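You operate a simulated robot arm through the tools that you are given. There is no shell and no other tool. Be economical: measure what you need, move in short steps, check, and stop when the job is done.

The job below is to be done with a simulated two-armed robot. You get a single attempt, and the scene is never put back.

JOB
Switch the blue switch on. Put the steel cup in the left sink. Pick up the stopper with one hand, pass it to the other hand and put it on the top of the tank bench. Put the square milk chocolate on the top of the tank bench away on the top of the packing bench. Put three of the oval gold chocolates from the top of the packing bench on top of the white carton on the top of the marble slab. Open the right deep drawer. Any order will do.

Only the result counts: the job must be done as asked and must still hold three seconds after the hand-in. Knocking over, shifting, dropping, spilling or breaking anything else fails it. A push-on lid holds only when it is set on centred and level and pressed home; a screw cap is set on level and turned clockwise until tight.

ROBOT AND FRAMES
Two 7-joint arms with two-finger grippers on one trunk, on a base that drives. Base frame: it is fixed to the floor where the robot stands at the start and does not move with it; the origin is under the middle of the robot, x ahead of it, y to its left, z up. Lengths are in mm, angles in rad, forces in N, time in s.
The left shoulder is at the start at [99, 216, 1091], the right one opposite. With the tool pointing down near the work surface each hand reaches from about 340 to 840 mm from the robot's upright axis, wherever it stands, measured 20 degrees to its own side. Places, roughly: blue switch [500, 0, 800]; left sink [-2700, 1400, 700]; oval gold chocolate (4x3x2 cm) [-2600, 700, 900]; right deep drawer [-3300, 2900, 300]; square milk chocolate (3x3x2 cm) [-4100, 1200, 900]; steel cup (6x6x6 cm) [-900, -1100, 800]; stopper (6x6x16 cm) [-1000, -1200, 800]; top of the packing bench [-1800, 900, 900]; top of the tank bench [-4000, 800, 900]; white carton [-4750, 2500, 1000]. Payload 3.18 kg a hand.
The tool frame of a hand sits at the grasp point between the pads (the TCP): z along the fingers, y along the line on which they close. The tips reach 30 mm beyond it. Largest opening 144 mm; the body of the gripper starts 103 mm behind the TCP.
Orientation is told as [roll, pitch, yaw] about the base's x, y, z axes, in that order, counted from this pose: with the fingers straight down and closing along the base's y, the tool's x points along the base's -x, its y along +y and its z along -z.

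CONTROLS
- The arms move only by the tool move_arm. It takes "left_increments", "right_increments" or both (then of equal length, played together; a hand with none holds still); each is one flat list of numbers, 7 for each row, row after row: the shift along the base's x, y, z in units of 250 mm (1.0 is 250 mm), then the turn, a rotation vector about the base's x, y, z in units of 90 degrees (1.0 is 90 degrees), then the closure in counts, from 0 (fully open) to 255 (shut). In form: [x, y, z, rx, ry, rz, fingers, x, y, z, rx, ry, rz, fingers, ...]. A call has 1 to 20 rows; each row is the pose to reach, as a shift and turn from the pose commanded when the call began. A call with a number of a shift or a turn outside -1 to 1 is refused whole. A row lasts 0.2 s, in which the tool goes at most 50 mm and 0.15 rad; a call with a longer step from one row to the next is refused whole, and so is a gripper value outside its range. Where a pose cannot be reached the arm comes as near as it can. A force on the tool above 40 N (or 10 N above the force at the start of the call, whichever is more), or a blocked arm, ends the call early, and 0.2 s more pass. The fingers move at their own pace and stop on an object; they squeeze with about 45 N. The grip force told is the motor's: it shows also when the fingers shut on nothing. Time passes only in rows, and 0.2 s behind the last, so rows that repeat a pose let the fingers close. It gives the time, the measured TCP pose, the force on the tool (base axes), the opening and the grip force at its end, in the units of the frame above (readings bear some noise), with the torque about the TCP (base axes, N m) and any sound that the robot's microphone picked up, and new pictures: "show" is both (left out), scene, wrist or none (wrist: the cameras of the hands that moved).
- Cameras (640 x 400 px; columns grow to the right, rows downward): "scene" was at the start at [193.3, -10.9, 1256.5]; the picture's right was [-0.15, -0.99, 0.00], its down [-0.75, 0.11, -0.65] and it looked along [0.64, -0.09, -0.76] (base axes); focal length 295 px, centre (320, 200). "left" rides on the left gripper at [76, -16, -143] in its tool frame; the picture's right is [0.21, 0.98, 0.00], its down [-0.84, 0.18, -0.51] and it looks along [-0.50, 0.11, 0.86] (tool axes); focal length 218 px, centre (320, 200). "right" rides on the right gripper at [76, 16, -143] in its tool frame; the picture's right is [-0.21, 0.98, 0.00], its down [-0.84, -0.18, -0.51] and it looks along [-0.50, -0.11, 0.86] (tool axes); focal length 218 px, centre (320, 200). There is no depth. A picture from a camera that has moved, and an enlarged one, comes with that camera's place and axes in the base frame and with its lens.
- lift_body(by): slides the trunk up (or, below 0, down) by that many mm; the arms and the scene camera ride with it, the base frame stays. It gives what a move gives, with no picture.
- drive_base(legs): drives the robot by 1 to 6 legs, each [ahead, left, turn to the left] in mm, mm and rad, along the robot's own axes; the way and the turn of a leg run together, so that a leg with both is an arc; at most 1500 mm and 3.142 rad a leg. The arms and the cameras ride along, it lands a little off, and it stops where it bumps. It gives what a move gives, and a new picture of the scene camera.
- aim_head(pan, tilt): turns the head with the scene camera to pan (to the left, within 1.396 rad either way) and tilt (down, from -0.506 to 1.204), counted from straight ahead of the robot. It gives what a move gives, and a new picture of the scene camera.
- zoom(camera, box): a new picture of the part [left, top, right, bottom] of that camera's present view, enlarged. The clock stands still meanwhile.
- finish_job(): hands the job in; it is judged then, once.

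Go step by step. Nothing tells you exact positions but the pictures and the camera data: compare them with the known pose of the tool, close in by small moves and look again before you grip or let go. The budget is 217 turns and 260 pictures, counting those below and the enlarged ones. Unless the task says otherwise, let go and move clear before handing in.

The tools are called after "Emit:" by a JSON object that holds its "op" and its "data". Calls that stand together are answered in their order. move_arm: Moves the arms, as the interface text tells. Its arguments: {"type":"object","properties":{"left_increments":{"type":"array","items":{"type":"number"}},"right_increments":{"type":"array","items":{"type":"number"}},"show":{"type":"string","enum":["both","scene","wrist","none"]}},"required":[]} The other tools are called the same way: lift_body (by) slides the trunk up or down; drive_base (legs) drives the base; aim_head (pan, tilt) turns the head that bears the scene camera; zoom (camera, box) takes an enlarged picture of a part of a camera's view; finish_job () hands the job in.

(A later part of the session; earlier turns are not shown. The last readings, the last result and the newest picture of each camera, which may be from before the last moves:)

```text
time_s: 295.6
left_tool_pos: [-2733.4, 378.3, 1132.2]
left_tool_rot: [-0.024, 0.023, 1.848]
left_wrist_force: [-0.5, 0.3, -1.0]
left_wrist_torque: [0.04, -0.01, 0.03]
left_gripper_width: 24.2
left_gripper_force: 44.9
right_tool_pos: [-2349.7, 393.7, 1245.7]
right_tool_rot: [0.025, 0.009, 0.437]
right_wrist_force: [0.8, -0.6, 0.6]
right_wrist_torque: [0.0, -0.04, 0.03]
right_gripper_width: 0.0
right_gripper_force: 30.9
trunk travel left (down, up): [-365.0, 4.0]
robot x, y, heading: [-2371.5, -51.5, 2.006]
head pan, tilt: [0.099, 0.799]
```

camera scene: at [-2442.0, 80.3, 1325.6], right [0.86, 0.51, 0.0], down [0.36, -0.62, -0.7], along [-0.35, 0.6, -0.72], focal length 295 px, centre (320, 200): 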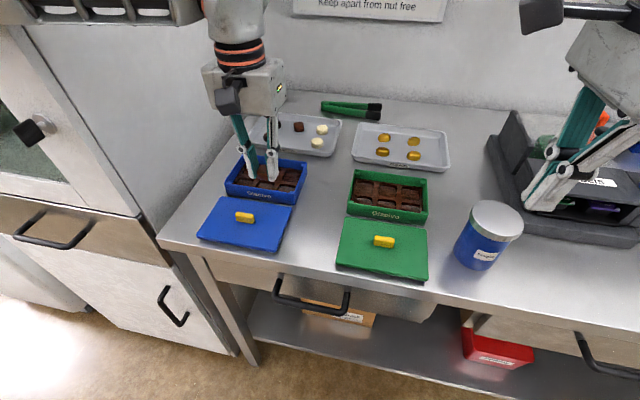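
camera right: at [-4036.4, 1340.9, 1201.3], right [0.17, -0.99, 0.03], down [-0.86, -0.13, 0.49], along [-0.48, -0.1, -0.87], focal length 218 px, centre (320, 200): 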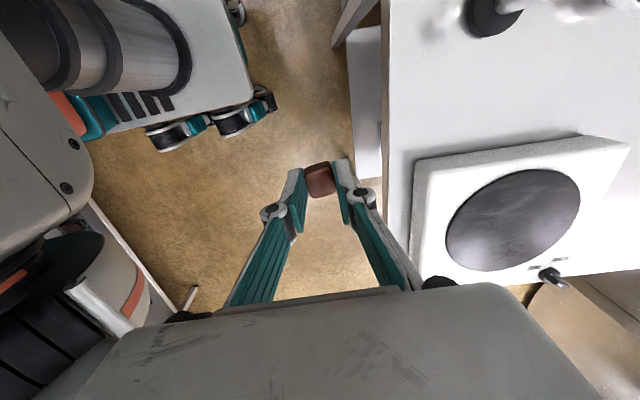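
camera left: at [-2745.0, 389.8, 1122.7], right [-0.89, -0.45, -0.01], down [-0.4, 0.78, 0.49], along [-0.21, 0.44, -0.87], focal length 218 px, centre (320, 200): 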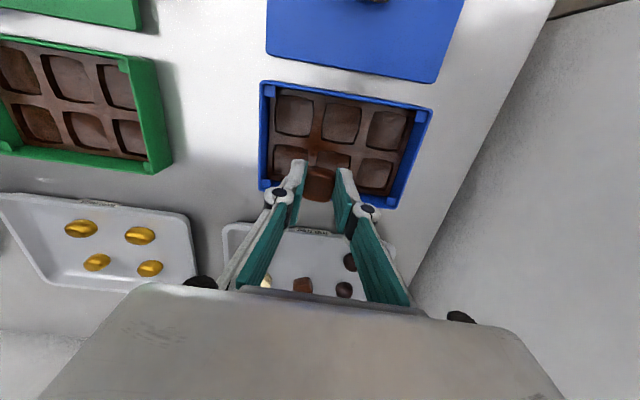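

Something blocked the base. Let me look at the left arm against the cabinet.

Emit:
{"op": "aim_head", "data": {"pan": 0.9, "tilt": 0.4}}

```text
time_s: 296.7
left_tool_pos: [-2733.5, 377.4, 1133.0]
left_tool_rot: [-0.023, 0.02, 1.848]
left_wrist_force: [0.2, 0.7, -0.6]
left_wrist_torque: [-0.03, 0.01, 0.01]
left_gripper_width: 24.2
left_gripper_force: 45.2
right_tool_pos: [-2350.3, 393.5, 1245.8]
right_tool_rot: [0.023, 0.01, 0.437]
right_wrist_force: [-0.5, -0.5, -0.1]
right_wrist_torque: [-0.04, -0.01, 0.0]
right_gripper_width: 0.0
right_gripper_force: 30.8
trunk travel left (down, up): [-365.0, 4.0]
robot x, y, heading: [-2371.9, -54.2, 1.998]
head pan, tilt: [0.901, 0.4]
camera scene: at [-2479.4, 7.2, 1491.9], right [0.24, 0.97, 0.0], down [0.38, -0.09, -0.92], along [-0.9, 0.22, -0.39], focal length 295 px, centre (320, 200)
```

scene: 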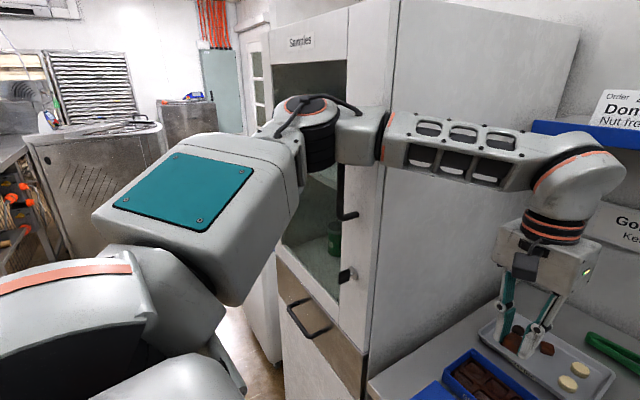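

The left elbow was caught by the cabinet door handle; with the trunk raised it should clear. Back slightly and move right.

Emit:
{"op": "drive_base", "data": {"legs": [[-60, 0, 0], [0, -160, 0], [100, 0, 0]]}}

```text
time_s: 300.1
left_tool_pos: [-2608.0, 481.4, 1131.6]
left_tool_rot: [-0.027, 0.02, 1.851]
left_wrist_force: [-0.2, 0.3, -0.3]
left_wrist_torque: [-0.02, 0.01, 0.0]
left_gripper_width: 24.0
left_gripper_force: 44.8
right_tool_pos: [-2225.2, 497.9, 1245.9]
right_tool_rot: [0.023, 0.011, 0.438]
right_wrist_force: [0.0, 0.5, -0.4]
right_wrist_torque: [-0.03, -0.03, 0.0]
right_gripper_width: 0.1
right_gripper_force: 31.3
trunk travel left (down, up): [-365.0, 4.0]
robot x, y, heading: [-2245.1, 46.5, 2.005]
head pan, tilt: [0.901, 0.4]
camera scene: at [-2353.7, 111.4, 1491.9], right [0.23, 0.97, 0.0], down [0.38, -0.09, -0.92], along [-0.9, 0.22, -0.39], focal length 295 px, centre (320, 200)
```

scene: 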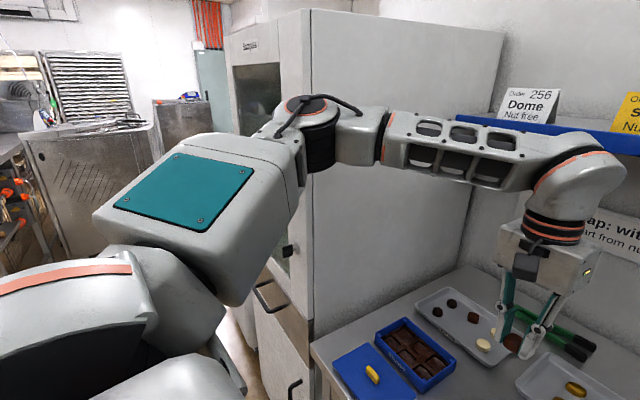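

Free now. Extend the left hand to above the slot.

Emit:
{"op": "move_arm", "data": {"left_increments": [-0.128, 0.066, -0.1, 0, 0, 0, 255, -0.256, 0.133, -0.2, 0, 0, 0, 255, -0.384, 0.199, -0.3, 0, 0, 0, 255, -0.512, 0.265, -0.4, 0, 0, 0, 255, -0.64, 0.331, -0.5, 0, 0, 0, 255, -0.768, 0.398, -0.6, 0, 0, 0, 255, -0.896, 0.464, -0.72, 0, 0, 0, 255, -0.896, 0.464, -0.72, 0, 0, 0, 255], "show": "wrist"}}

```text
time_s: 301.9
left_tool_pos: [-2702.5, 532.7, 1061.2]
left_tool_rot: [-0.024, 0.018, 1.853]
left_wrist_force: [-0.6, 0.0, 0.4]
left_wrist_torque: [0.01, -0.01, 0.02]
left_gripper_width: 24.0
left_gripper_force: 44.5
left hand out of reach, approached as far as the arm can: row 4, 5, 6, 7, 8
right_tool_pos: [-2224.6, 497.2, 1245.8]
right_tool_rot: [0.026, 0.01, 0.439]
right_wrist_force: [0.2, -0.5, -0.2]
right_wrist_torque: [0.04, 0.02, -0.01]
right_gripper_width: 0.1
right_gripper_force: 31.0
trunk travel left (down, up): [-365.0, 4.0]
robot x, y, heading: [-2247.0, 50.1, 2.005]
head pan, tilt: [0.901, 0.4]
camera left: at [-2670.9, 465.3, 1206.9], right [-0.88, -0.47, -0.02], down [-0.42, 0.76, 0.49], along [-0.22, 0.44, -0.87], focal length 218 px, centre (320, 200)
```

left: 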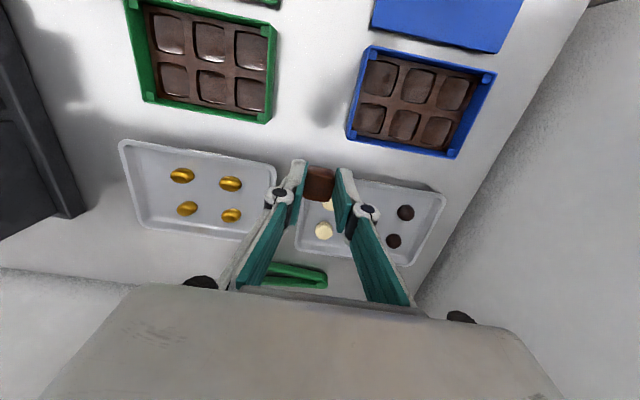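

Emit:
{"op": "move_arm", "data": {"left_increments": [0.02, -0.03, -0.12, 0.01, 0, 0, 255, 0.02, -0.03, -0.28, 0.01, 0, 0, 255, 0.02, -0.03, -0.4, 0.01, 0, 0, 255, -0.12, 0.02, -0.4, 0.01, 0, 0, 255, -0.26, 0.1, -0.4, 0.01, 0, 0, 255, -0.4, 0.18, -0.4, 0.01, 0, 0, 255, -0.518, 0.257, -0.42, 0.01, 0, 0, 255, -0.518, 0.257, -0.42, 0.01, 0, 0, 255], "show": "none"}}

```text
time_s: 303.7
left_tool_pos: [-2733.9, 534.9, 969.1]
left_tool_rot: [-0.03, 0.005, 1.85]
left_wrist_force: [0.4, 0.3, -0.3]
left_wrist_torque: [0.02, 0.0, -0.02]
left_gripper_width: 23.5
left_gripper_force: 45.4
left hand out of reach, approached as far as the arm can: row 5, 6, 7, 8
right_tool_pos: [-2224.1, 497.3, 1245.7]
right_tool_rot: [0.024, 0.01, 0.438]
right_wrist_force: [-0.7, 0.3, 0.3]
right_wrist_torque: [-0.01, 0.03, 0.0]
right_gripper_width: 0.0
right_gripper_force: 30.9
trunk travel left (down, up): [-365.0, 4.0]
robot x, y, heading: [-2246.8, 54.5, 1.999]
head pan, tilt: [0.901, 0.4]
```

Reach is limited with the trunk high. Pull back, lower the trunk to near its original height, and extend again.

Emit:
{"op": "move_arm", "data": {"left_increments": [0.1, -0.1, 0.1, 0, 0, 0, 255, 0.2, -0.2, 0.22, 0, 0, 0, 255, 0.3, -0.3, 0.36, 0, 0, 0, 255, 0.3, -0.3, 0.54, 0, 0, 0, 255, 0.3, -0.3, 0.7, 0, 0, 0, 255], "show": "none"}}

Emit:
{"op": "lift_body", "data": {"by": -160}}

Emit:
{"op": "move_arm", "data": {"left_increments": [-0.1, 0.1, 0, 0, 0, 0, 255, -0.2, 0.2, 0, 0, 0, 0, 255, -0.3, 0.28, 0, 0, 0, 0, 255, -0.42, 0.34, 0, 0, 0, 0, 255, -0.55, 0.42, 0, 0, 0, 0, 255, -0.7, 0.5, 0, 0, 0, 0, 255, -0.7, 0.5, 0, 0, 0, 0, 255], "show": "wrist"}}

```text
time_s: 304.9
left_tool_pos: [-2665.3, 464.1, 1141.2]
left_tool_rot: [-0.03, 0.007, 1.849]
left_wrist_force: [-0.5, -1.0, 0.4]
left_wrist_torque: [-0.03, 0.02, -0.01]
left_gripper_width: 23.2
left_gripper_force: 44.7
right_tool_pos: [-2223.8, 497.5, 1246.8]
right_tool_rot: [0.028, 0.012, 0.436]
right_wrist_force: [-0.4, 0.7, 0.0]
right_wrist_torque: [0.03, -0.01, -0.01]
right_gripper_width: 0.0
right_gripper_force: 31.0
trunk travel left (down, up): [-365.0, 4.0]
robot x, y, heading: [-2244.9, 56.0, 2.007]
head pan, tilt: [0.901, 0.4]
```

```text
time_s: 306.7
left_tool_pos: [-2665.6, 464.5, 986.5]
left_tool_rot: [-0.029, 0.003, 1.85]
left_wrist_force: [-0.1, 0.1, -1.0]
left_wrist_torque: [0.06, 0.01, -0.02]
left_gripper_width: 23.5
left_gripper_force: 45.2
right_tool_pos: [-2223.9, 496.5, 1086.4]
right_tool_rot: [0.028, 0.011, 0.436]
right_wrist_force: [0.6, 0.6, 0.1]
right_wrist_torque: [0.03, 0.0, 0.0]
right_gripper_width: 0.2
right_gripper_force: 30.7
trunk travel left (down, up): [-205.0, 164.0]
robot x, y, heading: [-2245.8, 49.6, 2.007]
head pan, tilt: [0.901, 0.4]
```

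```text
time_s: 308.3
left_tool_pos: [-2714.9, 515.9, 984.4]
left_tool_rot: [-0.03, 0.005, 1.851]
left_wrist_force: [-0.4, -0.1, -0.5]
left_wrist_torque: [0.01, 0.04, -0.01]
left_gripper_width: 23.2
left_gripper_force: 44.5
left hand out of reach, approached as far as the arm can: row 3, 4, 5, 6, 7
right_tool_pos: [-2224.2, 497.6, 1085.4]
right_tool_rot: [0.026, 0.01, 0.439]
right_wrist_force: [-0.1, -0.6, -0.2]
right_wrist_torque: [0.02, 0.01, 0.01]
right_gripper_width: 0.0
right_gripper_force: 31.1
trunk travel left (down, up): [-205.0, 164.0]
robot x, y, heading: [-2245.2, 52.0, 2.008]
head pan, tilt: [0.901, 0.4]
camera left: at [-2682.8, 446.2, 1129.3], right [-0.88, -0.47, -0.03], down [-0.42, 0.76, 0.5], along [-0.21, 0.45, -0.87], focal length 218 px, centre (320, 200)
```

left: 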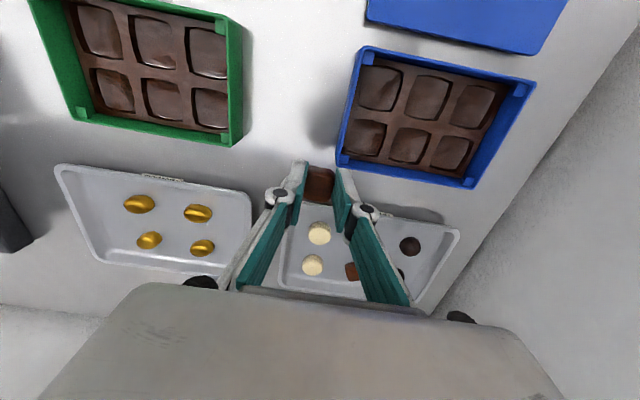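

The chocolate is creeping in the grip. I'll set it on the free bench area between the boxes now.

Emit:
{"op": "move_arm", "data": {"left_increments": [0.09, 0.045, 0, 0, 0, 0, 255, 0.17, 0.085, 0, 0, 0, 0, 255, 0.17, 0.085, -0.16, 0, 0, 0, 255, 0.17, 0.085, -0.24, 0, 0, 0, 255, 0.17, 0.085, -0.28, 0, 0, 0, 255, 0.17, 0.085, -0.28, 0, 0, 0, 255], "show": "wrist"}}

```text
time_s: 309.7
left_tool_pos: [-2678.7, 535.5, 916.8]
left_tool_rot: [-0.029, 0.005, 1.848]
left_wrist_force: [-0.6, 0.2, 0.3]
left_wrist_torque: [0.02, 0.01, 0.0]
left_gripper_width: 23.0
left_gripper_force: 45.3
right_tool_pos: [-2224.7, 497.8, 1086.2]
right_tool_rot: [0.026, 0.011, 0.439]
right_wrist_force: [-0.2, -0.3, -0.1]
right_wrist_torque: [0.02, 0.01, -0.02]
right_gripper_width: 0.0
right_gripper_force: 30.8
trunk travel left (down, up): [-205.0, 164.0]
robot x, y, heading: [-2249.4, 48.3, 2.004]
head pan, tilt: [0.901, 0.4]
camera left: at [-2646.4, 466.3, 1061.5], right [-0.88, -0.47, -0.03], down [-0.42, 0.76, 0.5], along [-0.21, 0.45, -0.87], focal length 218 px, centre (320, 200)
```

left: 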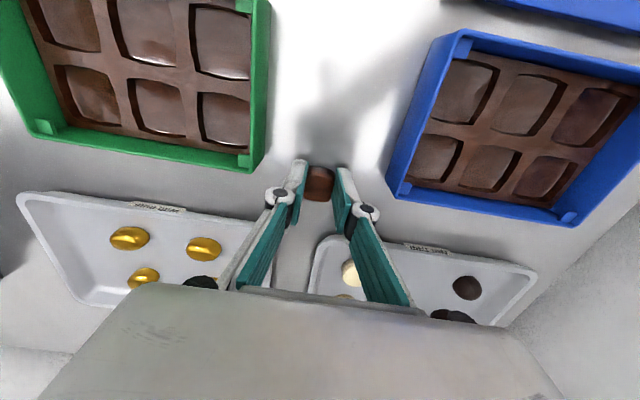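

Emit:
{"op": "move_arm", "data": {"left_increments": [0, 0, -0.02, 0, 0, 0, 255, 0, 0, -0.035, 0, 0, 0, 255, 0, 0, -0.045, 0, 0, 0, 255, 0, 0, -0.055, 0, 0, 0, 255, 0, 0, -0.065, 0, 0, 0, 255], "show": "none"}}

```text
time_s: 310.6
left_tool_pos: [-2679.1, 535.1, 914.4]
left_tool_rot: [-0.034, -0.007, 1.851]
left_wrist_force: [2.0, -7.2, 24.3]
left_wrist_torque: [-0.27, 0.1, 0.06]
left_gripper_width: 23.5
left_gripper_force: 45.1
right_tool_pos: [-2225.8, 495.4, 1088.0]
right_tool_rot: [0.025, 0.011, 0.439]
right_wrist_force: [-0.4, -0.3, 0.3]
right_wrist_torque: [-0.04, -0.02, -0.01]
right_gripper_width: 0.0
right_gripper_force: 30.5
trunk travel left (down, up): [-205.0, 164.0]
robot x, y, heading: [-2241.8, 53.7, 2.01]
head pan, tilt: [0.901, 0.4]
stopped in row 4 (left hand): the force on the tool passed its limit at 43 N (the readings are from after the stop); the commanded pose is now the measured one
```

Set down on the bench. Open and rise to regrasp properly (I'll want a tilted grasp for reach into the nut-free tray).

Emit:
{"op": "move_arm", "data": {"left_increments": [0, 0, 0.01, 0, 0, 0, 255, 0, 0, 0.01, 0, 0, 0, 180, 0, 0, 0.01, 0, 0, 0, 149, 0, 0, 0.01, 0, 0, 0, 149, 0, 0, 0.1, 0, 0, 0, 149, 0, 0, 0.25, 0, 0, 0, 149, 0, 0, 0.36, 0, 0, 0, 149], "show": "wrist"}}

```text
time_s: 312.2
left_tool_pos: [-2678.3, 535.0, 1002.2]
left_tool_rot: [-0.03, -0.005, 1.851]
left_wrist_force: [0.3, -0.3, -1.2]
left_wrist_torque: [0.0, -0.01, -0.03]
left_gripper_width: 59.9
left_gripper_force: 0.1
right_tool_pos: [-2224.7, 497.7, 1086.2]
right_tool_rot: [0.026, 0.01, 0.438]
right_wrist_force: [0.1, -0.6, 0.4]
right_wrist_torque: [-0.03, 0.0, 0.01]
right_gripper_width: 0.0
right_gripper_force: 30.4
trunk travel left (down, up): [-205.0, 164.0]
robot x, y, heading: [-2243.3, 50.4, 2.009]
head pan, tilt: [0.901, 0.4]
camera left: at [-2647.0, 464.6, 1145.5], right [-0.88, -0.47, -0.03], down [-0.42, 0.75, 0.51], along [-0.21, 0.46, -0.86], focal length 218 px, centre (320, 200)
```

left: 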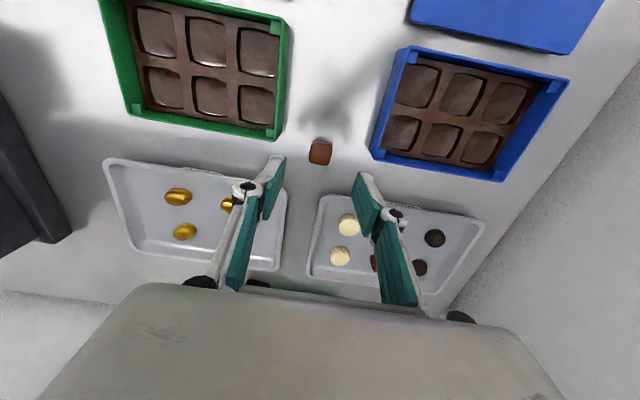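

Chocolate stands safely on the bench. Tilt the hand 30° forward and hover for the regrasp.

Emit:
{"op": "move_arm", "data": {"left_increments": [0.01, -0.04, 0.02, 0.08, 0.023, 0, 149, 0.02, -0.08, 0.02, 0.16, 0.046, 0, 149, 0.03, -0.12, 0.0, 0.24, 0.069, 0, 149, 0.04, -0.146, -0.08, 0.318, 0.091, 0, 149, 0.04, -0.146, -0.164, 0.318, 0.091, 0, 149, 0.04, -0.146, -0.164, 0.318, 0.091, 0, 149], "show": "wrist"}}

```text
time_s: 313.6
left_tool_pos: [-2670.4, 497.6, 955.6]
left_tool_rot: [-0.032, -0.525, 1.85]
left_wrist_force: [0.0, 0.3, -0.8]
left_wrist_torque: [-0.02, -0.03, 0.03]
left_gripper_width: 59.8
left_gripper_force: 0.1
right_tool_pos: [-2224.2, 497.1, 1085.0]
right_tool_rot: [0.026, 0.011, 0.437]
right_wrist_force: [-0.1, -0.5, -0.3]
right_wrist_torque: [-0.01, 0.01, -0.01]
right_gripper_width: 0.0
right_gripper_force: 30.7
trunk travel left (down, up): [-205.0, 164.0]
robot x, y, heading: [-2247.9, 51.3, 2.003]
head pan, tilt: [0.901, 0.4]
camera left: at [-2621.4, 368.6, 1043.2], right [-0.89, -0.43, -0.13], down [-0.32, 0.4, 0.86], along [-0.31, 0.81, -0.5], focal length 218 px, centre (320, 200)
```

left: 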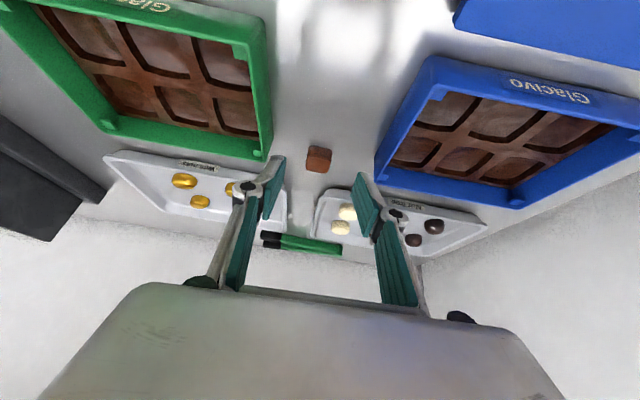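

Aligned. Advance along the finger axis and close.

Emit:
{"op": "move_arm", "data": {"left_increments": [-0.014, 0.05, -0.086, 0, 0, 0, 149, -0.024, 0.083, -0.145, 0, 0, 0, 149, -0.027, 0.094, -0.162, 0, 0, 0, 149, -0.027, 0.094, -0.162, 0, 0, 0, 200, -0.027, 0.094, -0.162, 0, 0, 0, 255, -0.027, 0.094, -0.162, 0, 0, 0, 255], "show": "wrist"}}

```text
time_s: 315.0
left_tool_pos: [-2677.6, 522.8, 917.2]
left_tool_rot: [-0.032, -0.524, 1.85]
left_wrist_force: [0.8, 0.6, 0.0]
left_wrist_torque: [0.03, -0.01, -0.01]
left_gripper_width: 22.0
left_gripper_force: 45.3
right_tool_pos: [-2225.0, 499.2, 1087.2]
right_tool_rot: [0.028, 0.009, 0.437]
right_wrist_force: [1.1, -0.3, 0.0]
right_wrist_torque: [0.01, 0.03, 0.02]
right_gripper_width: 0.0
right_gripper_force: 30.9
trunk travel left (down, up): [-205.0, 164.0]
robot x, y, heading: [-2242.6, 50.8, 2.006]
head pan, tilt: [0.901, 0.4]
camera left: at [-2628.4, 394.6, 1003.6], right [-0.89, -0.43, -0.13], down [-0.32, 0.41, 0.86], along [-0.31, 0.81, -0.5], focal length 218 px, centre (320, 200)
```

left: 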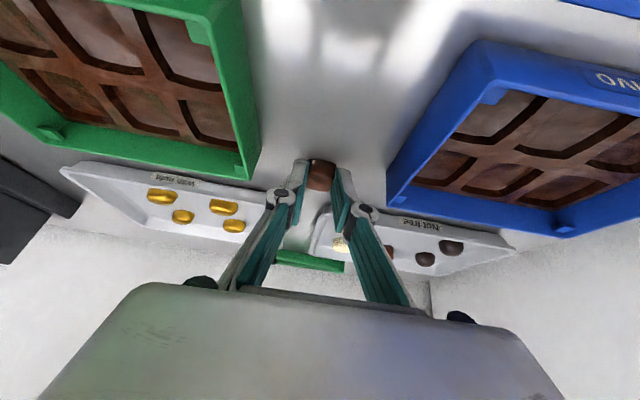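

Grip is a bit shallow; open, go slightly deeper, and close again.

Emit:
{"op": "move_arm", "data": {"left_increments": [0, 0, 0, 0, 0, 0, 180, -0.003, 0.012, -0.018, 0, 0, 0, 160, -0.006, 0.02, -0.032, 0, 0, 0, 160, -0.006, 0.02, -0.036, 0, 0, 0, 200, -0.006, 0.02, -0.036, 0, 0, 0, 255, -0.006, 0.02, -0.036, 0, 0, 0, 255], "show": "none"}}

```text
time_s: 316.4
left_tool_pos: [-2678.5, 527.3, 912.4]
left_tool_rot: [-0.03, -0.532, 1.851]
left_wrist_force: [-6.6, -2.3, 18.1]
left_wrist_torque: [0.1, 0.35, 0.07]
left_gripper_width: 23.8
left_gripper_force: 44.4
right_tool_pos: [-2223.7, 496.5, 1085.3]
right_tool_rot: [0.026, 0.01, 0.438]
right_wrist_force: [0.1, -0.6, 0.2]
right_wrist_torque: [0.0, 0.02, 0.0]
right_gripper_width: 0.0
right_gripper_force: 30.6
trunk travel left (down, up): [-205.0, 164.0]
robot x, y, heading: [-2248.9, 52.6, 2.001]
head pan, tilt: [0.901, 0.4]
```

Good, 23.8 mm deep grip. Lift and move over the tray slot.

Emit:
{"op": "move_arm", "data": {"left_increments": [0, 0, 0.12, 0, 0, 0, 255, 0, 0, 0.28, 0, 0, 0, 255, -0.15, 0.058, 0.28, 0, 0, 0, 255, -0.3, 0.116, 0.28, 0, 0, 0, 255, -0.45, 0.174, 0.28, 0, 0, 0, 255, -0.6, 0.232, 0.28, 0, 0, 0, 255, -0.6, 0.232, 0.28, 0, 0, 0, 255], "show": "wrist"}}

```text
time_s: 318.0
left_tool_pos: [-2827.4, 583.5, 979.0]
left_tool_rot: [-0.031, -0.525, 1.849]
left_wrist_force: [-0.1, 0.5, 0.3]
left_wrist_torque: [-0.03, 0.06, 0.03]
left_gripper_width: 23.7
left_gripper_force: 45.1
right_tool_pos: [-2223.7, 496.8, 1085.7]
right_tool_rot: [0.026, 0.012, 0.437]
right_wrist_force: [-0.3, 0.0, 1.2]
right_wrist_torque: [0.0, -0.02, -0.01]
right_gripper_width: 0.0
right_gripper_force: 30.3
trunk travel left (down, up): [-205.0, 164.0]
robot x, y, heading: [-2244.6, 52.1, 2.009]
head pan, tilt: [0.901, 0.4]
camera left: at [-2779.5, 455.3, 1065.7], right [-0.89, -0.43, -0.13], down [-0.32, 0.41, 0.86], along [-0.31, 0.81, -0.5], focal length 218 px, centre (320, 200)
```

left: 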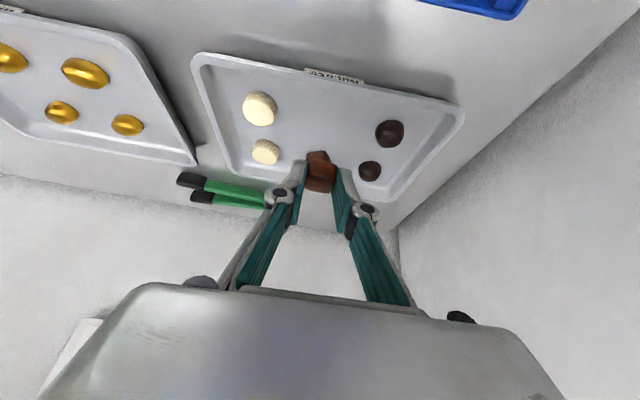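

Landing spot matches the empty slot. Lower into the tray.

Emit:
{"op": "move_arm", "data": {"left_increments": [0.018, -0.01, -0.12, 0, 0, 0, 255, 0.018, -0.01, -0.19, 0, 0, 0, 255, 0.018, -0.01, -0.215, 0, 0, 0, 255, 0.018, -0.01, -0.23, 0, 0, 0, 255, 0.018, -0.01, -0.245, 0, 0, 0, 255, 0.018, -0.01, -0.26, 0, 0, 0, 255, 0.018, -0.01, -0.275, 0, 0, 0, 255], "show": "wrist"}}

```text
time_s: 319.6
left_tool_pos: [-2824.0, 583.4, 915.6]
left_tool_rot: [-0.032, -0.532, 1.848]
left_wrist_force: [-0.8, -4.0, 16.7]
left_wrist_torque: [0.04, 0.14, 0.04]
left_gripper_width: 23.4
left_gripper_force: 45.3
right_tool_pos: [-2224.5, 495.8, 1087.6]
right_tool_rot: [0.028, 0.013, 0.443]
right_wrist_force: [-0.4, -0.4, 0.5]
right_wrist_torque: [0.01, 0.01, 0.03]
right_gripper_width: 0.0
right_gripper_force: 30.9
trunk travel left (down, up): [-205.0, 164.0]
robot x, y, heading: [-2242.4, 52.5, 2.004]
head pan, tilt: [0.901, 0.4]
camera left: at [-2774.3, 454.0, 1001.3], right [-0.89, -0.43, -0.13], down [-0.32, 0.4, 0.86], along [-0.31, 0.81, -0.49], focal length 218 px, centre (320, 200)
```

left: 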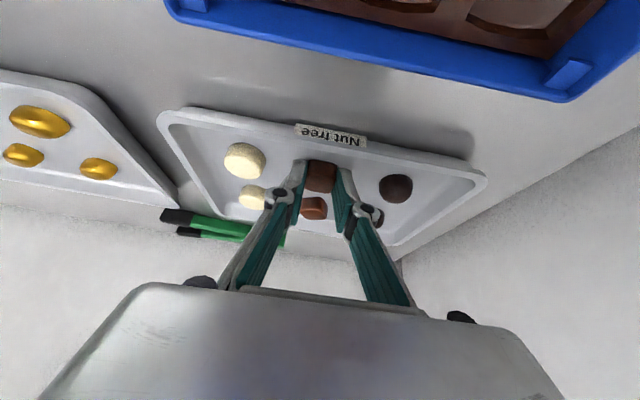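

In the slot and in contact. Ease, open slightly, and retreat along the finger axis.

Emit:
{"op": "move_arm", "data": {"left_increments": [0, 0, 0.012, 0, 0, 0, 255, 0, 0, 0.012, 0, 0, 0, 200, 0, 0, 0.012, 0, 0, 0, 170, 0, 0, 0.012, 0, 0, 0, 170, 0.016, -0.055, 0.11, 0, 0, 0, 170, 0.032, -0.11, 0.24, 0, 0, 0, 170, 0.05, -0.2, 0.36, 0, 0, 0, 170], "show": "wrist"}}

```text
time_s: 321.2
left_tool_pos: [-2809.6, 533.0, 1002.3]
left_tool_rot: [-0.03, -0.524, 1.85]
left_wrist_force: [0.3, -0.2, -0.1]
left_wrist_torque: [0.02, 0.02, 0.03]
left_gripper_width: 47.9
left_gripper_force: 0.0
right_tool_pos: [-2223.9, 495.5, 1085.5]
right_tool_rot: [0.025, 0.009, 0.436]
right_wrist_force: [0.3, -0.1, 0.2]
right_wrist_torque: [-0.03, 0.01, -0.01]
right_gripper_width: 0.0
right_gripper_force: 30.9
trunk travel left (down, up): [-205.0, 164.0]
robot x, y, heading: [-2247.6, 50.4, 2.005]
head pan, tilt: [0.901, 0.4]
camera left: at [-2760.7, 403.7, 1089.4], right [-0.89, -0.43, -0.13], down [-0.32, 0.41, 0.86], along [-0.31, 0.81, -0.5], focal length 218 px, centre (320, 200)
```

left: 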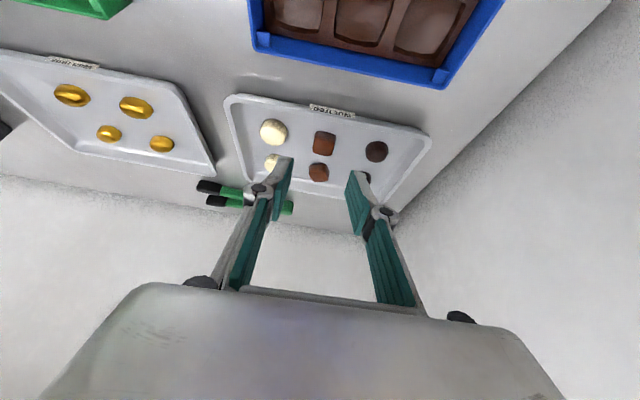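

The milk square sits in its slot in the nut-free tray. Next the gold chocolates: move the (tilted) left hand to hover over the front-left one at about (-2613,663).

Emit:
{"op": "move_arm", "data": {"left_increments": [0.16, 0.07, 0, 0, 0, 0, 125, 0.33, 0.14, 0, 0, 0, 0, 125, 0.5, 0.21, 0, 0, 0, 0, 125, 0.67, 0.28, -0.06, 0, 0, 0, 125, 0.836, 0.356, -0.128, 0, 0, 0, 125, 0.836, 0.356, -0.128, 0, 0, 0, 125], "show": "wrist"}}

```text
time_s: 322.6
left_tool_pos: [-2598.8, 617.4, 968.3]
left_tool_rot: [-0.034, -0.523, 1.85]
left_wrist_force: [0.3, 0.0, -0.6]
left_wrist_torque: [0.0, -0.01, 0.04]
left_gripper_width: 73.5
left_gripper_force: 0.1
right_tool_pos: [-2223.9, 496.9, 1085.9]
right_tool_rot: [0.026, 0.01, 0.438]
right_wrist_force: [0.3, 0.4, -0.9]
right_wrist_torque: [-0.01, -0.04, -0.03]
right_gripper_width: 0.2
right_gripper_force: 30.2
trunk travel left (down, up): [-205.0, 164.0]
robot x, y, heading: [-2247.5, 55.8, 2.004]
head pan, tilt: [0.901, 0.4]
camera left: at [-2550.7, 489.0, 1054.9], right [-0.89, -0.43, -0.13], down [-0.32, 0.41, 0.86], along [-0.31, 0.81, -0.5], focal length 218 px, centre (320, 200)
```

left: 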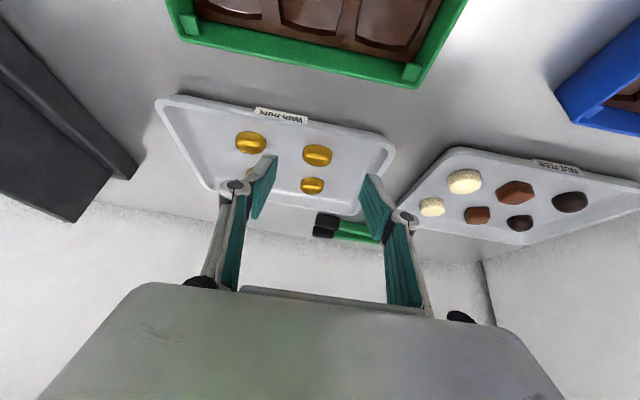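

Well aligned. Narrow the opening, advance along the axis, and close.

Emit:
{"op": "move_arm", "data": {"left_increments": [0, 0, 0, 0, 0, 0, 156, -0.012, 0.04, -0.075, 0, 0, 0, 156, -0.024, 0.082, -0.15, 0, 0, 0, 156, -0.032, 0.112, -0.2, 0, 0, 0, 156, -0.032, 0.112, -0.2, 0, 0, 0, 156], "show": "wrist"}}

```text
time_s: 323.8
left_tool_pos: [-2609.3, 650.0, 920.5]
left_tool_rot: [-0.03, -0.526, 1.853]
left_wrist_force: [0.9, -0.2, 0.2]
left_wrist_torque: [-0.01, 0.02, -0.02]
left_gripper_width: 55.9
left_gripper_force: 0.1
right_tool_pos: [-2223.6, 497.4, 1085.8]
right_tool_rot: [0.027, 0.01, 0.437]
right_wrist_force: [0.0, 1.2, 0.3]
right_wrist_torque: [0.0, -0.05, 0.03]
right_gripper_width: 0.0
right_gripper_force: 30.5
trunk travel left (down, up): [-205.0, 164.0]
robot x, y, heading: [-2243.4, 52.6, 2.008]
head pan, tilt: [0.901, 0.4]
camera left: at [-2560.0, 520.6, 1006.6], right [-0.89, -0.43, -0.13], down [-0.32, 0.41, 0.86], along [-0.31, 0.81, -0.5], focal length 218 px, centre (320, 200)
```

left: 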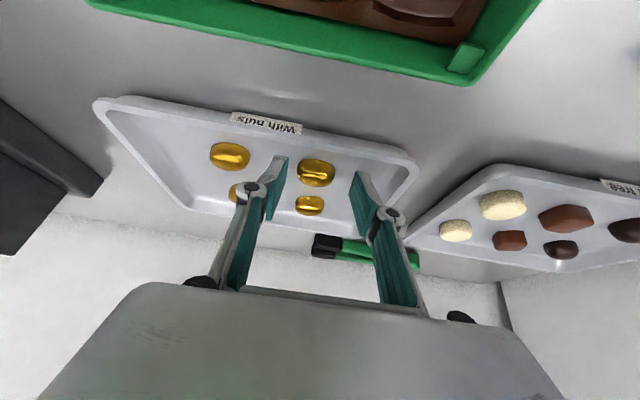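

Emit:
{"op": "move_arm", "data": {"left_increments": [-0.003, 0.01, -0.016, 0, 0, 0, 156, -0.005, 0.02, -0.03, 0, 0, 0, 156, -0.005, 0.02, -0.03, 0, 0, 0, 200, -0.005, 0.02, -0.03, 0, 0, 0, 255, -0.005, 0.02, -0.03, 0, 0, 0, 255], "show": "wrist"}}

```text
time_s: 325.0
left_tool_pos: [-2610.6, 656.2, 915.4]
left_tool_rot: [-0.034, -0.533, 1.851]
left_wrist_force: [-7.0, 0.4, 27.2]
left_wrist_torque: [0.52, 0.04, 0.13]
left_gripper_width: 27.5
left_gripper_force: 45.1
right_tool_pos: [-2224.0, 495.7, 1087.7]
right_tool_rot: [0.028, 0.011, 0.439]
right_wrist_force: [-1.2, 0.6, -0.2]
right_wrist_torque: [0.0, 0.08, 0.0]
right_gripper_width: 0.0
right_gripper_force: 31.0
trunk travel left (down, up): [-205.0, 164.0]
robot x, y, heading: [-2246.1, 53.7, 2.009]
head pan, tilt: [0.901, 0.4]
camera left: at [-2562.0, 525.8, 1001.5], right [-0.89, -0.43, -0.13], down [-0.32, 0.4, 0.86], along [-0.31, 0.81, -0.49], focal length 218 px, centre (320, 200)
```

left: 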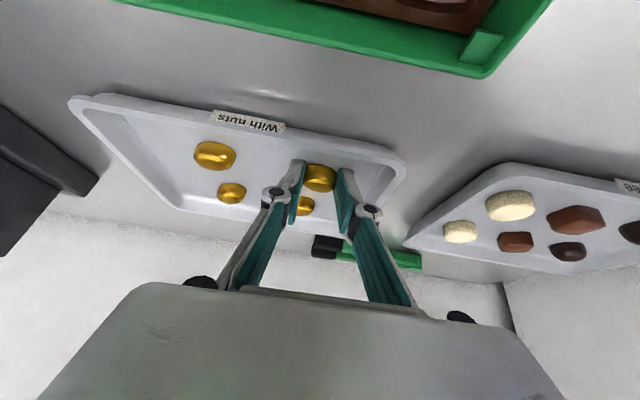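

Gripped (27.5 mm). Lift and check the hold.

Emit:
{"op": "move_arm", "data": {"left_increments": [0, 0, 0.1, 0, 0, 0, 255, 0.01, -0.04, 0.26, 0, 0, 0, 255, 0.03, -0.12, 0.4, 0, 0, 0, 255, 0.04, -0.24, 0.5, 0, 0, 0, 255, 0.04, -0.24, 0.5, 0, 0, 0, 255], "show": "none"}}

Emit:
{"op": "zoom", "data": {"camera": "left", "box": [200, 80, 440, 230]}}

```text
time_s: 326.2
left_tool_pos: [-2599.2, 596.2, 1036.9]
left_tool_rot: [-0.031, -0.521, 1.85]
left_wrist_force: [0.9, -0.2, -0.5]
left_wrist_torque: [0.0, 0.0, -0.02]
left_gripper_width: 0.0
left_gripper_force: 30.6
right_tool_pos: [-2224.8, 498.2, 1085.0]
right_tool_rot: [0.024, 0.012, 0.438]
right_wrist_force: [-0.7, 0.5, -0.9]
right_wrist_torque: [-0.02, -0.04, -0.03]
right_gripper_width: 0.2
right_gripper_force: 30.2
trunk travel left (down, up): [-205.0, 164.0]
robot x, y, heading: [-2242.2, 51.0, 2.007]
head pan, tilt: [0.901, 0.4]
```

```text
2.67 times, centred on (320, 155) of left
camera zoom: at [-2551.1, 467.3, 1124.9], right [-0.89, -0.43, -0.13], down [-0.32, 0.41, 0.85], along [-0.31, 0.81, -0.5], focal length 582 px, centre (320, 320)
```

zoom: 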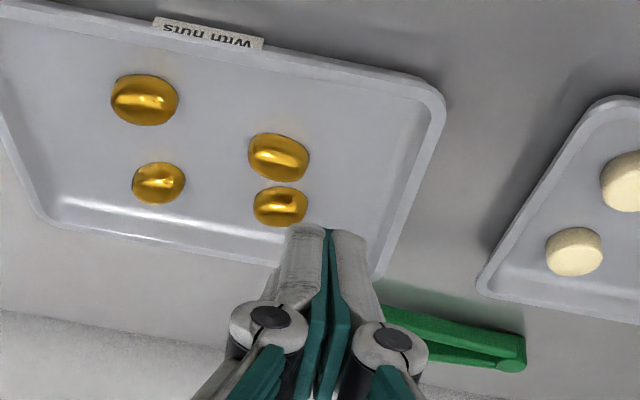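

The gold one slipped out of the tilted grip (still in the tray). They need a vertical grasp across the short axis; the right hand is already yawed for that. Nudge the base closer for reach.

Emit:
{"op": "drive_base", "data": {"legs": [[0, 50, 0], [45, 0, 0]]}}

Emit:
{"op": "aim_head", "data": {"pan": 0.05, "tilt": 0.75}}

```text
time_s: 327.8
left_tool_pos: [-2664.8, 616.1, 1038.8]
left_tool_rot: [-0.033, -0.524, 1.85]
left_wrist_force: [0.4, 0.8, 0.0]
left_wrist_torque: [-0.08, -0.04, -0.01]
left_gripper_width: 0.1
left_gripper_force: 30.8
right_tool_pos: [-2288.9, 518.2, 1087.0]
right_tool_rot: [0.025, 0.01, 0.437]
right_wrist_force: [-1.1, 1.3, -0.6]
right_wrist_torque: [-0.04, -0.01, -0.01]
right_gripper_width: 0.3
right_gripper_force: 30.8
trunk travel left (down, up): [-205.0, 164.0]
robot x, y, heading: [-2313.2, 71.7, 2.006]
head pan, tilt: [0.901, 0.4]
camera scene: at [-2439.9, 178.6, 1328.9], right [0.23, 0.97, 0.0], down [0.38, -0.09, -0.92], along [-0.9, 0.22, -0.39], focal length 295 px, centre (320, 200)
```

scene: 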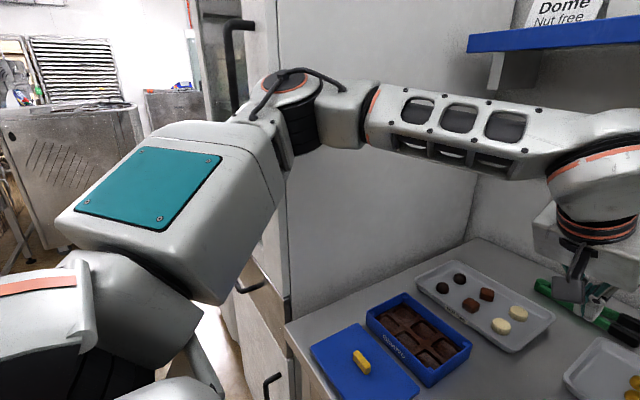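

```text
time_s: 329.0
left_tool_pos: [-2663.5, 614.9, 1038.5]
left_tool_rot: [-0.032, -0.525, 1.848]
left_wrist_force: [-0.5, 0.0, -0.3]
left_wrist_torque: [0.0, 0.0, 0.02]
left_gripper_width: 0.0
left_gripper_force: 30.1
right_tool_pos: [-2289.2, 518.0, 1084.9]
right_tool_rot: [0.025, 0.009, 0.439]
right_wrist_force: [-0.8, -0.4, 0.3]
right_wrist_torque: [-0.01, 0.02, -0.03]
right_gripper_width: 0.3
right_gripper_force: 30.7
trunk travel left (down, up): [-205.0, 164.0]
robot x, y, heading: [-2310.5, 75.7, 2.0]
head pan, tilt: [0.051, 0.75]
camera scene: at [-2387.8, 229.0, 1298.0], right [0.88, 0.47, 0.0], down [0.32, -0.6, -0.73], along [-0.34, 0.65, -0.68], focal length 295 px, centre (320, 200)
```

scene: 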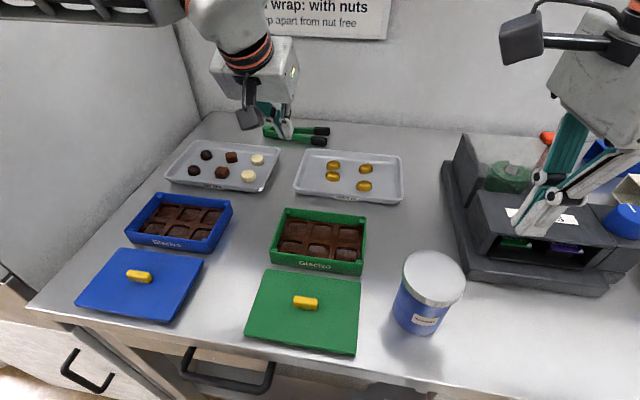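

Move the left hand aside (over the nut-free tray, high), and bring the right hand toward the front-right gold chocolate.

Emit:
{"op": "move_arm", "data": {"left_increments": [-0.11, -0.05, 0.05, 0, 0, 0, 255, -0.22, -0.1, 0.08, 0, 0, 0, 255, -0.33, -0.15, 0.08, 0, 0, 0, 255, -0.44, -0.2, 0.08, 0, 0, 0, 255], "show": "none"}}

Emit:
{"op": "move_arm", "data": {"right_increments": [-0.12, 0.08, 0, -0.014, -0.005, 0, 149, -0.24, 0.16, 0, -0.014, -0.005, 0, 149, -0.36, 0.25, 0, -0.014, -0.005, 0, 149, -0.48, 0.34, -0.04, -0.014, -0.005, 0, 149, -0.6, 0.43, -0.1, -0.014, -0.005, 0, 149, -0.72, 0.52, -0.2, -0.014, -0.005, 0, 149, -0.84, 0.6, -0.3, -0.014, -0.005, 0, 149, -0.97, 0.7, -0.4, -0.014, -0.005, 0, 149, -0.97, 0.7, -0.4, -0.014, -0.005, 0, 149], "show": "wrist"}}

```text
time_s: 330.2
left_tool_pos: [-2674.7, 613.8, 1074.5]
left_tool_rot: [0.025, -0.534, 1.677]
left_wrist_force: [0.3, 0.0, 1.0]
left_wrist_torque: [0.02, -0.06, -0.04]
left_gripper_width: 0.0
left_gripper_force: 30.6
right_tool_pos: [-2217.3, 514.6, 1086.1]
right_tool_rot: [0.038, 0.034, 0.339]
right_wrist_force: [0.2, 0.4, 1.0]
right_wrist_torque: [0.03, 0.13, -0.02]
right_gripper_width: 0.2
right_gripper_force: 30.5
trunk travel left (down, up): [-205.0, 164.0]
robot x, y, heading: [-2305.0, 73.5, 1.906]
head pan, tilt: [0.051, 0.75]
stopped in row 4 (left hand): the arm was blocked; the commanded pose is now the measured one
```

```text
time_s: 332.2
left_tool_pos: [-2676.8, 615.0, 1070.0]
left_tool_rot: [0.031, -0.529, 1.677]
left_wrist_force: [-0.1, 0.1, -0.1]
left_wrist_torque: [0.01, -0.01, -0.02]
left_gripper_width: 0.0
left_gripper_force: 30.3
right_tool_pos: [-2468.7, 691.0, 990.0]
right_tool_rot: [0.009, 0.036, 0.348]
right_wrist_force: [-0.7, 0.3, -0.1]
right_wrist_torque: [0.02, 0.03, -0.01]
right_gripper_width: 60.0
right_gripper_force: 0.2
trunk travel left (down, up): [-205.0, 164.0]
robot x, y, heading: [-2305.7, 72.2, 1.91]
head pan, tilt: [0.051, 0.75]
camera right: at [-2541.7, 682.2, 1135.9], right [-0.13, 0.99, 0.0], down [0.87, 0.12, 0.48], along [0.47, 0.06, -0.88], focal length 218 px, centre (320, 200)
```

right: 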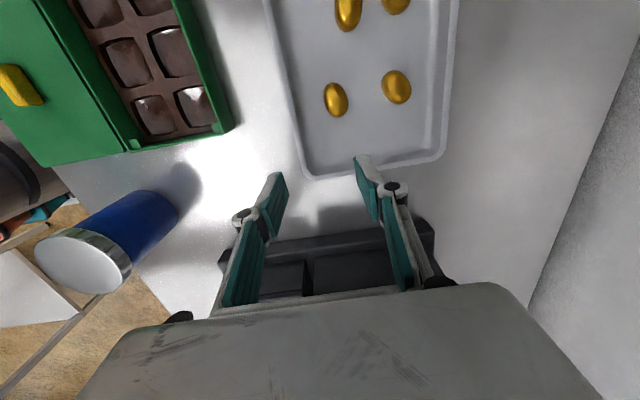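

The left arm nudged the cabinet and turned the base slightly; I'll keep it still. Right hand: gold at (-2530,698). Shift over it, rotate a bit, and descend part-way.

Emit:
{"op": "move_arm", "data": {"right_increments": [-0.12, 0.014, 0, 0, -0.02, 0.06, 156, -0.244, 0.028, 0, 0, -0.02, 0.127, 156, -0.244, 0.028, -0.1, 0, -0.02, 0.127, 156, -0.244, 0.028, -0.18, 0, -0.02, 0.127, 156, -0.244, 0.028, -0.18, 0, -0.02, 0.127, 156], "show": "wrist"}}

```text
time_s: 333.4
left_tool_pos: [-2677.4, 613.2, 1070.0]
left_tool_rot: [0.028, -0.526, 1.679]
left_wrist_force: [0.4, 0.2, -1.2]
left_wrist_torque: [-0.01, -0.01, 0.01]
left_gripper_width: 0.1
left_gripper_force: 30.7
right_tool_pos: [-2527.6, 700.4, 942.9]
right_tool_rot: [-0.004, 0.007, 0.546]
right_wrist_force: [-1.0, 0.4, -0.1]
right_wrist_torque: [0.03, -0.01, -0.02]
right_gripper_width: 55.8
right_gripper_force: 0.0
trunk travel left (down, up): [-205.0, 164.0]
robot x, y, heading: [-2306.3, 67.3, 1.911]
head pan, tilt: [0.051, 0.75]
camera right: at [-2600.6, 675.3, 1087.6], right [-0.33, 0.94, 0.0], down [0.82, 0.29, 0.5], along [0.48, 0.16, -0.86], focal length 218 px, centre (320, 200)
```

right: 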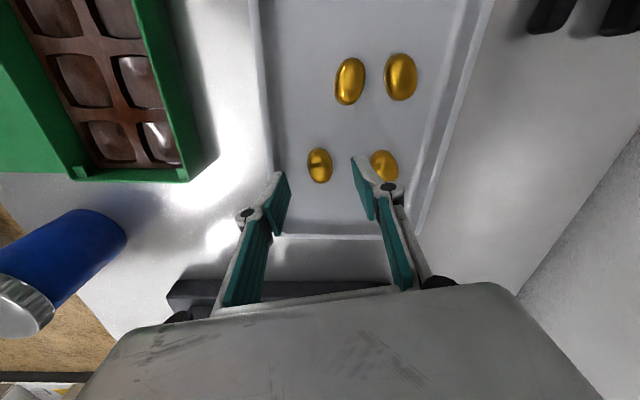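

Aligned. Descend and close across the short axis.

Emit:
{"op": "move_arm", "data": {"right_increments": [0, 0, -0.06, 0, 0, 0, 156, 0, 0, -0.1, 0, 0, 0, 156, 0, 0, -0.118, 0, 0, 0, 156, 0, 0, -0.118, 0, 0, 0, 200, 0, 0, -0.118, 0, 0, 0, 255, 0, 0, -0.118, 0, 0, 0, 255], "show": "wrist"}}

```text
time_s: 334.1
left_tool_pos: [-2671.7, 611.1, 1071.1]
left_tool_rot: [0.03, -0.533, 1.664]
left_wrist_force: [-0.6, 0.6, 0.4]
left_wrist_torque: [-0.07, -0.03, -0.03]
left_gripper_width: 0.1
left_gripper_force: 30.8
right_tool_pos: [-2528.0, 698.1, 927.1]
right_tool_rot: [0.006, 0.006, 0.537]
right_wrist_force: [-1.7, -1.5, 3.4]
right_wrist_torque: [0.19, -0.16, -0.02]
right_gripper_width: 55.9
right_gripper_force: 0.3
trunk travel left (down, up): [-205.0, 164.0]
robot x, y, heading: [-2304.7, 73.2, 1.908]
head pan, tilt: [0.051, 0.75]
stopped in row 3 (right hand): the force on the tool passed its limit at 46 N (the readings are from after the stop); the commanded pose is now the measured one
camera right: at [-2600.7, 672.4, 1072.1], right [-0.32, 0.95, 0.0], down [0.82, 0.28, 0.5], along [0.47, 0.16, -0.87], focal length 218 px, centre (320, 200)
```

right: 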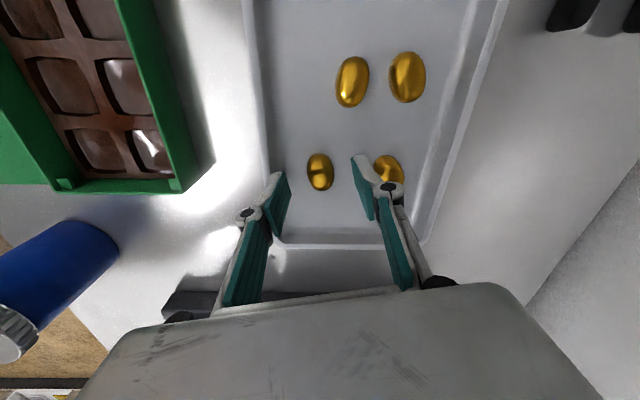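

A finger met the tray's rim. Raise, narrow the opening, shift slightly inward and descend again.

Emit:
{"op": "move_arm", "data": {"right_increments": [0, 0, 0.06, 0, 0, 0, 174, 0, 0, 0.06, 0, 0, 0, 174, -0.006, 0.016, 0.02, 0, 0, 0, 174, -0.006, 0.016, -0.02, 0, 0, 0, 174, -0.006, 0.016, -0.042, 0, 0, 0, 174, -0.006, 0.016, -0.054, 0, 0, 0, 174], "show": "wrist"}}

```text
time_s: 335.5
left_tool_pos: [-2671.8, 611.3, 1067.1]
left_tool_rot: [0.031, -0.526, 1.667]
left_wrist_force: [0.5, -0.4, -0.5]
left_wrist_torque: [0.02, 0.0, 0.02]
left_gripper_width: 0.0
left_gripper_force: 30.7
right_tool_pos: [-2530.9, 702.7, 914.2]
right_tool_rot: [0.007, 0.008, 0.539]
right_wrist_force: [0.7, 1.1, 1.9]
right_wrist_torque: [-0.04, -0.06, -0.01]
right_gripper_width: 45.4
right_gripper_force: 0.0
trunk travel left (down, up): [-205.0, 164.0]
robot x, y, heading: [-2303.7, 74.8, 1.912]
head pan, tilt: [0.051, 0.75]
camera right: at [-2603.5, 677.3, 1057.8], right [-0.32, 0.95, 0.01], down [0.82, 0.28, 0.5], along [0.47, 0.17, -0.87], focal length 218 px, centre (320, 200)
```

right: 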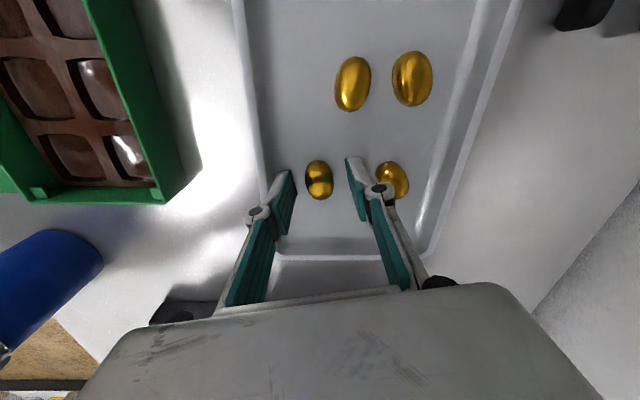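

In place. Close.

Emit:
{"op": "move_arm", "data": {"right_increments": [0, 0, -0.004, 0, 0, 0, 200, 0, 0, -0.004, 0, 0, 0, 255, 0, 0, -0.004, 0, 0, 0, 255], "show": "none"}}

Emit:
{"op": "move_arm", "data": {"right_increments": [0, 0, 0.08, 0, 0, 0, 255, 0, 0, 0.24, 0, 0, 0, 255, 0, 0, 0.4, 0, 0, 0, 255, 0, 0, 0.4, 0, 0, 0, 255], "show": "wrist"}}

```text
time_s: 336.3
left_tool_pos: [-2672.8, 612.0, 1066.1]
left_tool_rot: [0.032, -0.524, 1.669]
left_wrist_force: [0.4, 0.4, 0.7]
left_wrist_torque: [-0.02, 0.0, -0.01]
left_gripper_width: 0.0
left_gripper_force: 30.7
right_tool_pos: [-2530.5, 701.4, 912.9]
right_tool_rot: [0.006, 0.007, 0.537]
right_wrist_force: [1.2, -0.8, 8.1]
right_wrist_torque: [-0.11, -0.17, -0.01]
right_gripper_width: 20.4
right_gripper_force: 45.1
trunk travel left (down, up): [-205.0, 164.0]
robot x, y, heading: [-2311.8, 76.4, 1.907]
head pan, tilt: [0.051, 0.75]
```

```text
time_s: 337.5
left_tool_pos: [-2669.8, 610.9, 1068.4]
left_tool_rot: [0.032, -0.529, 1.658]
left_wrist_force: [-1.1, 1.2, -0.5]
left_wrist_torque: [-0.01, -0.02, -0.02]
left_gripper_width: 0.0
left_gripper_force: 30.6
right_tool_pos: [-2510.6, 716.7, 1008.1]
right_tool_rot: [-0.007, 0.021, 0.496]
right_wrist_force: [0.3, 0.8, -0.2]
right_wrist_torque: [-0.01, 0.0, -0.01]
right_gripper_width: 20.3
right_gripper_force: 45.2
trunk travel left (down, up): [-205.0, 164.0]
robot x, y, heading: [-2304.4, 75.0, 1.908]
head pan, tilt: [0.051, 0.75]
stopped in row 4 (right hand): the arm was blocked; the commanded pose is now the measured one
camera right: at [-2583.2, 696.9, 1152.5], right [-0.28, 0.96, -0.01], down [0.83, 0.25, 0.49], along [0.47, 0.13, -0.87], focal length 218 px, centre (320, 200)
```

right: 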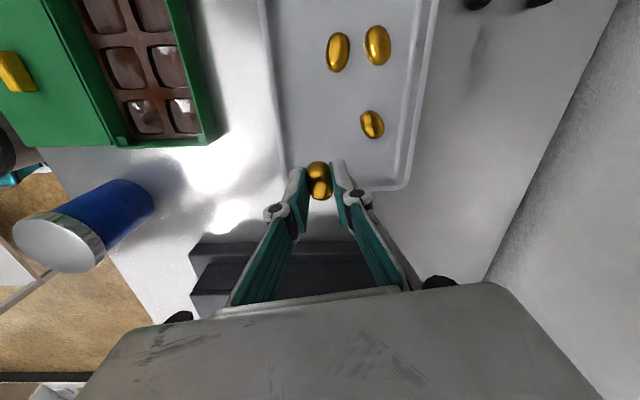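

Holding the gold one (20 mm). The wrist touched the shelf above; come back toward me before rising further.

Emit:
{"op": "move_arm", "data": {"right_increments": [0, 0, -0.06, 0, 0, 0, 255, 0.05, -0.13, -0.06, 0, 0, 0, 255, 0.1, -0.28, -0.06, 0, 0, 0, 255, 0.15, -0.44, -0.04, 0, 0, 0, 255, 0.2, -0.6, 0.0, 0, 0, 0, 255, 0.25, -0.76, 0.1, 0, 0, 0, 255], "show": "scene"}}

```text
time_s: 338.9
left_tool_pos: [-2670.6, 611.3, 1066.9]
left_tool_rot: [0.033, -0.524, 1.658]
left_wrist_force: [0.4, -0.1, 0.2]
left_wrist_torque: [-0.03, 0.0, -0.05]
left_gripper_width: 0.0
left_gripper_force: 30.5
right_tool_pos: [-2452.0, 525.1, 1035.0]
right_tool_rot: [-0.008, 0.018, 0.505]
right_wrist_force: [-0.3, 0.3, -0.1]
right_wrist_torque: [0.01, -0.02, 0.02]
right_gripper_width: 20.5
right_gripper_force: 45.1
trunk travel left (down, up): [-205.0, 164.0]
robot x, y, heading: [-2306.8, 67.9, 1.909]
head pan, tilt: [0.051, 0.75]
camera scene: at [-2346.5, 234.7, 1299.1], right [0.93, 0.38, -0.02], down [0.24, -0.63, -0.74], along [-0.29, 0.68, -0.68], focal length 295 px, centre (320, 200)
```

scene: 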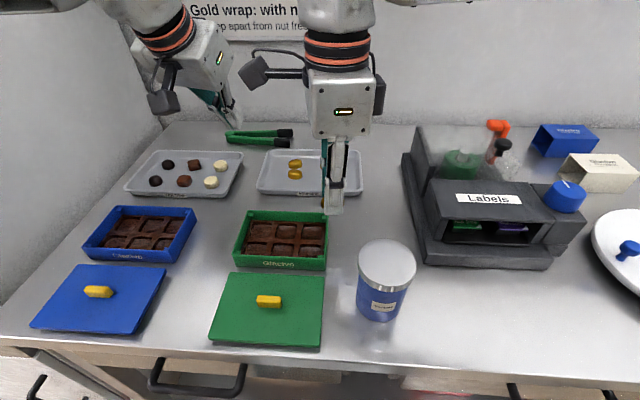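

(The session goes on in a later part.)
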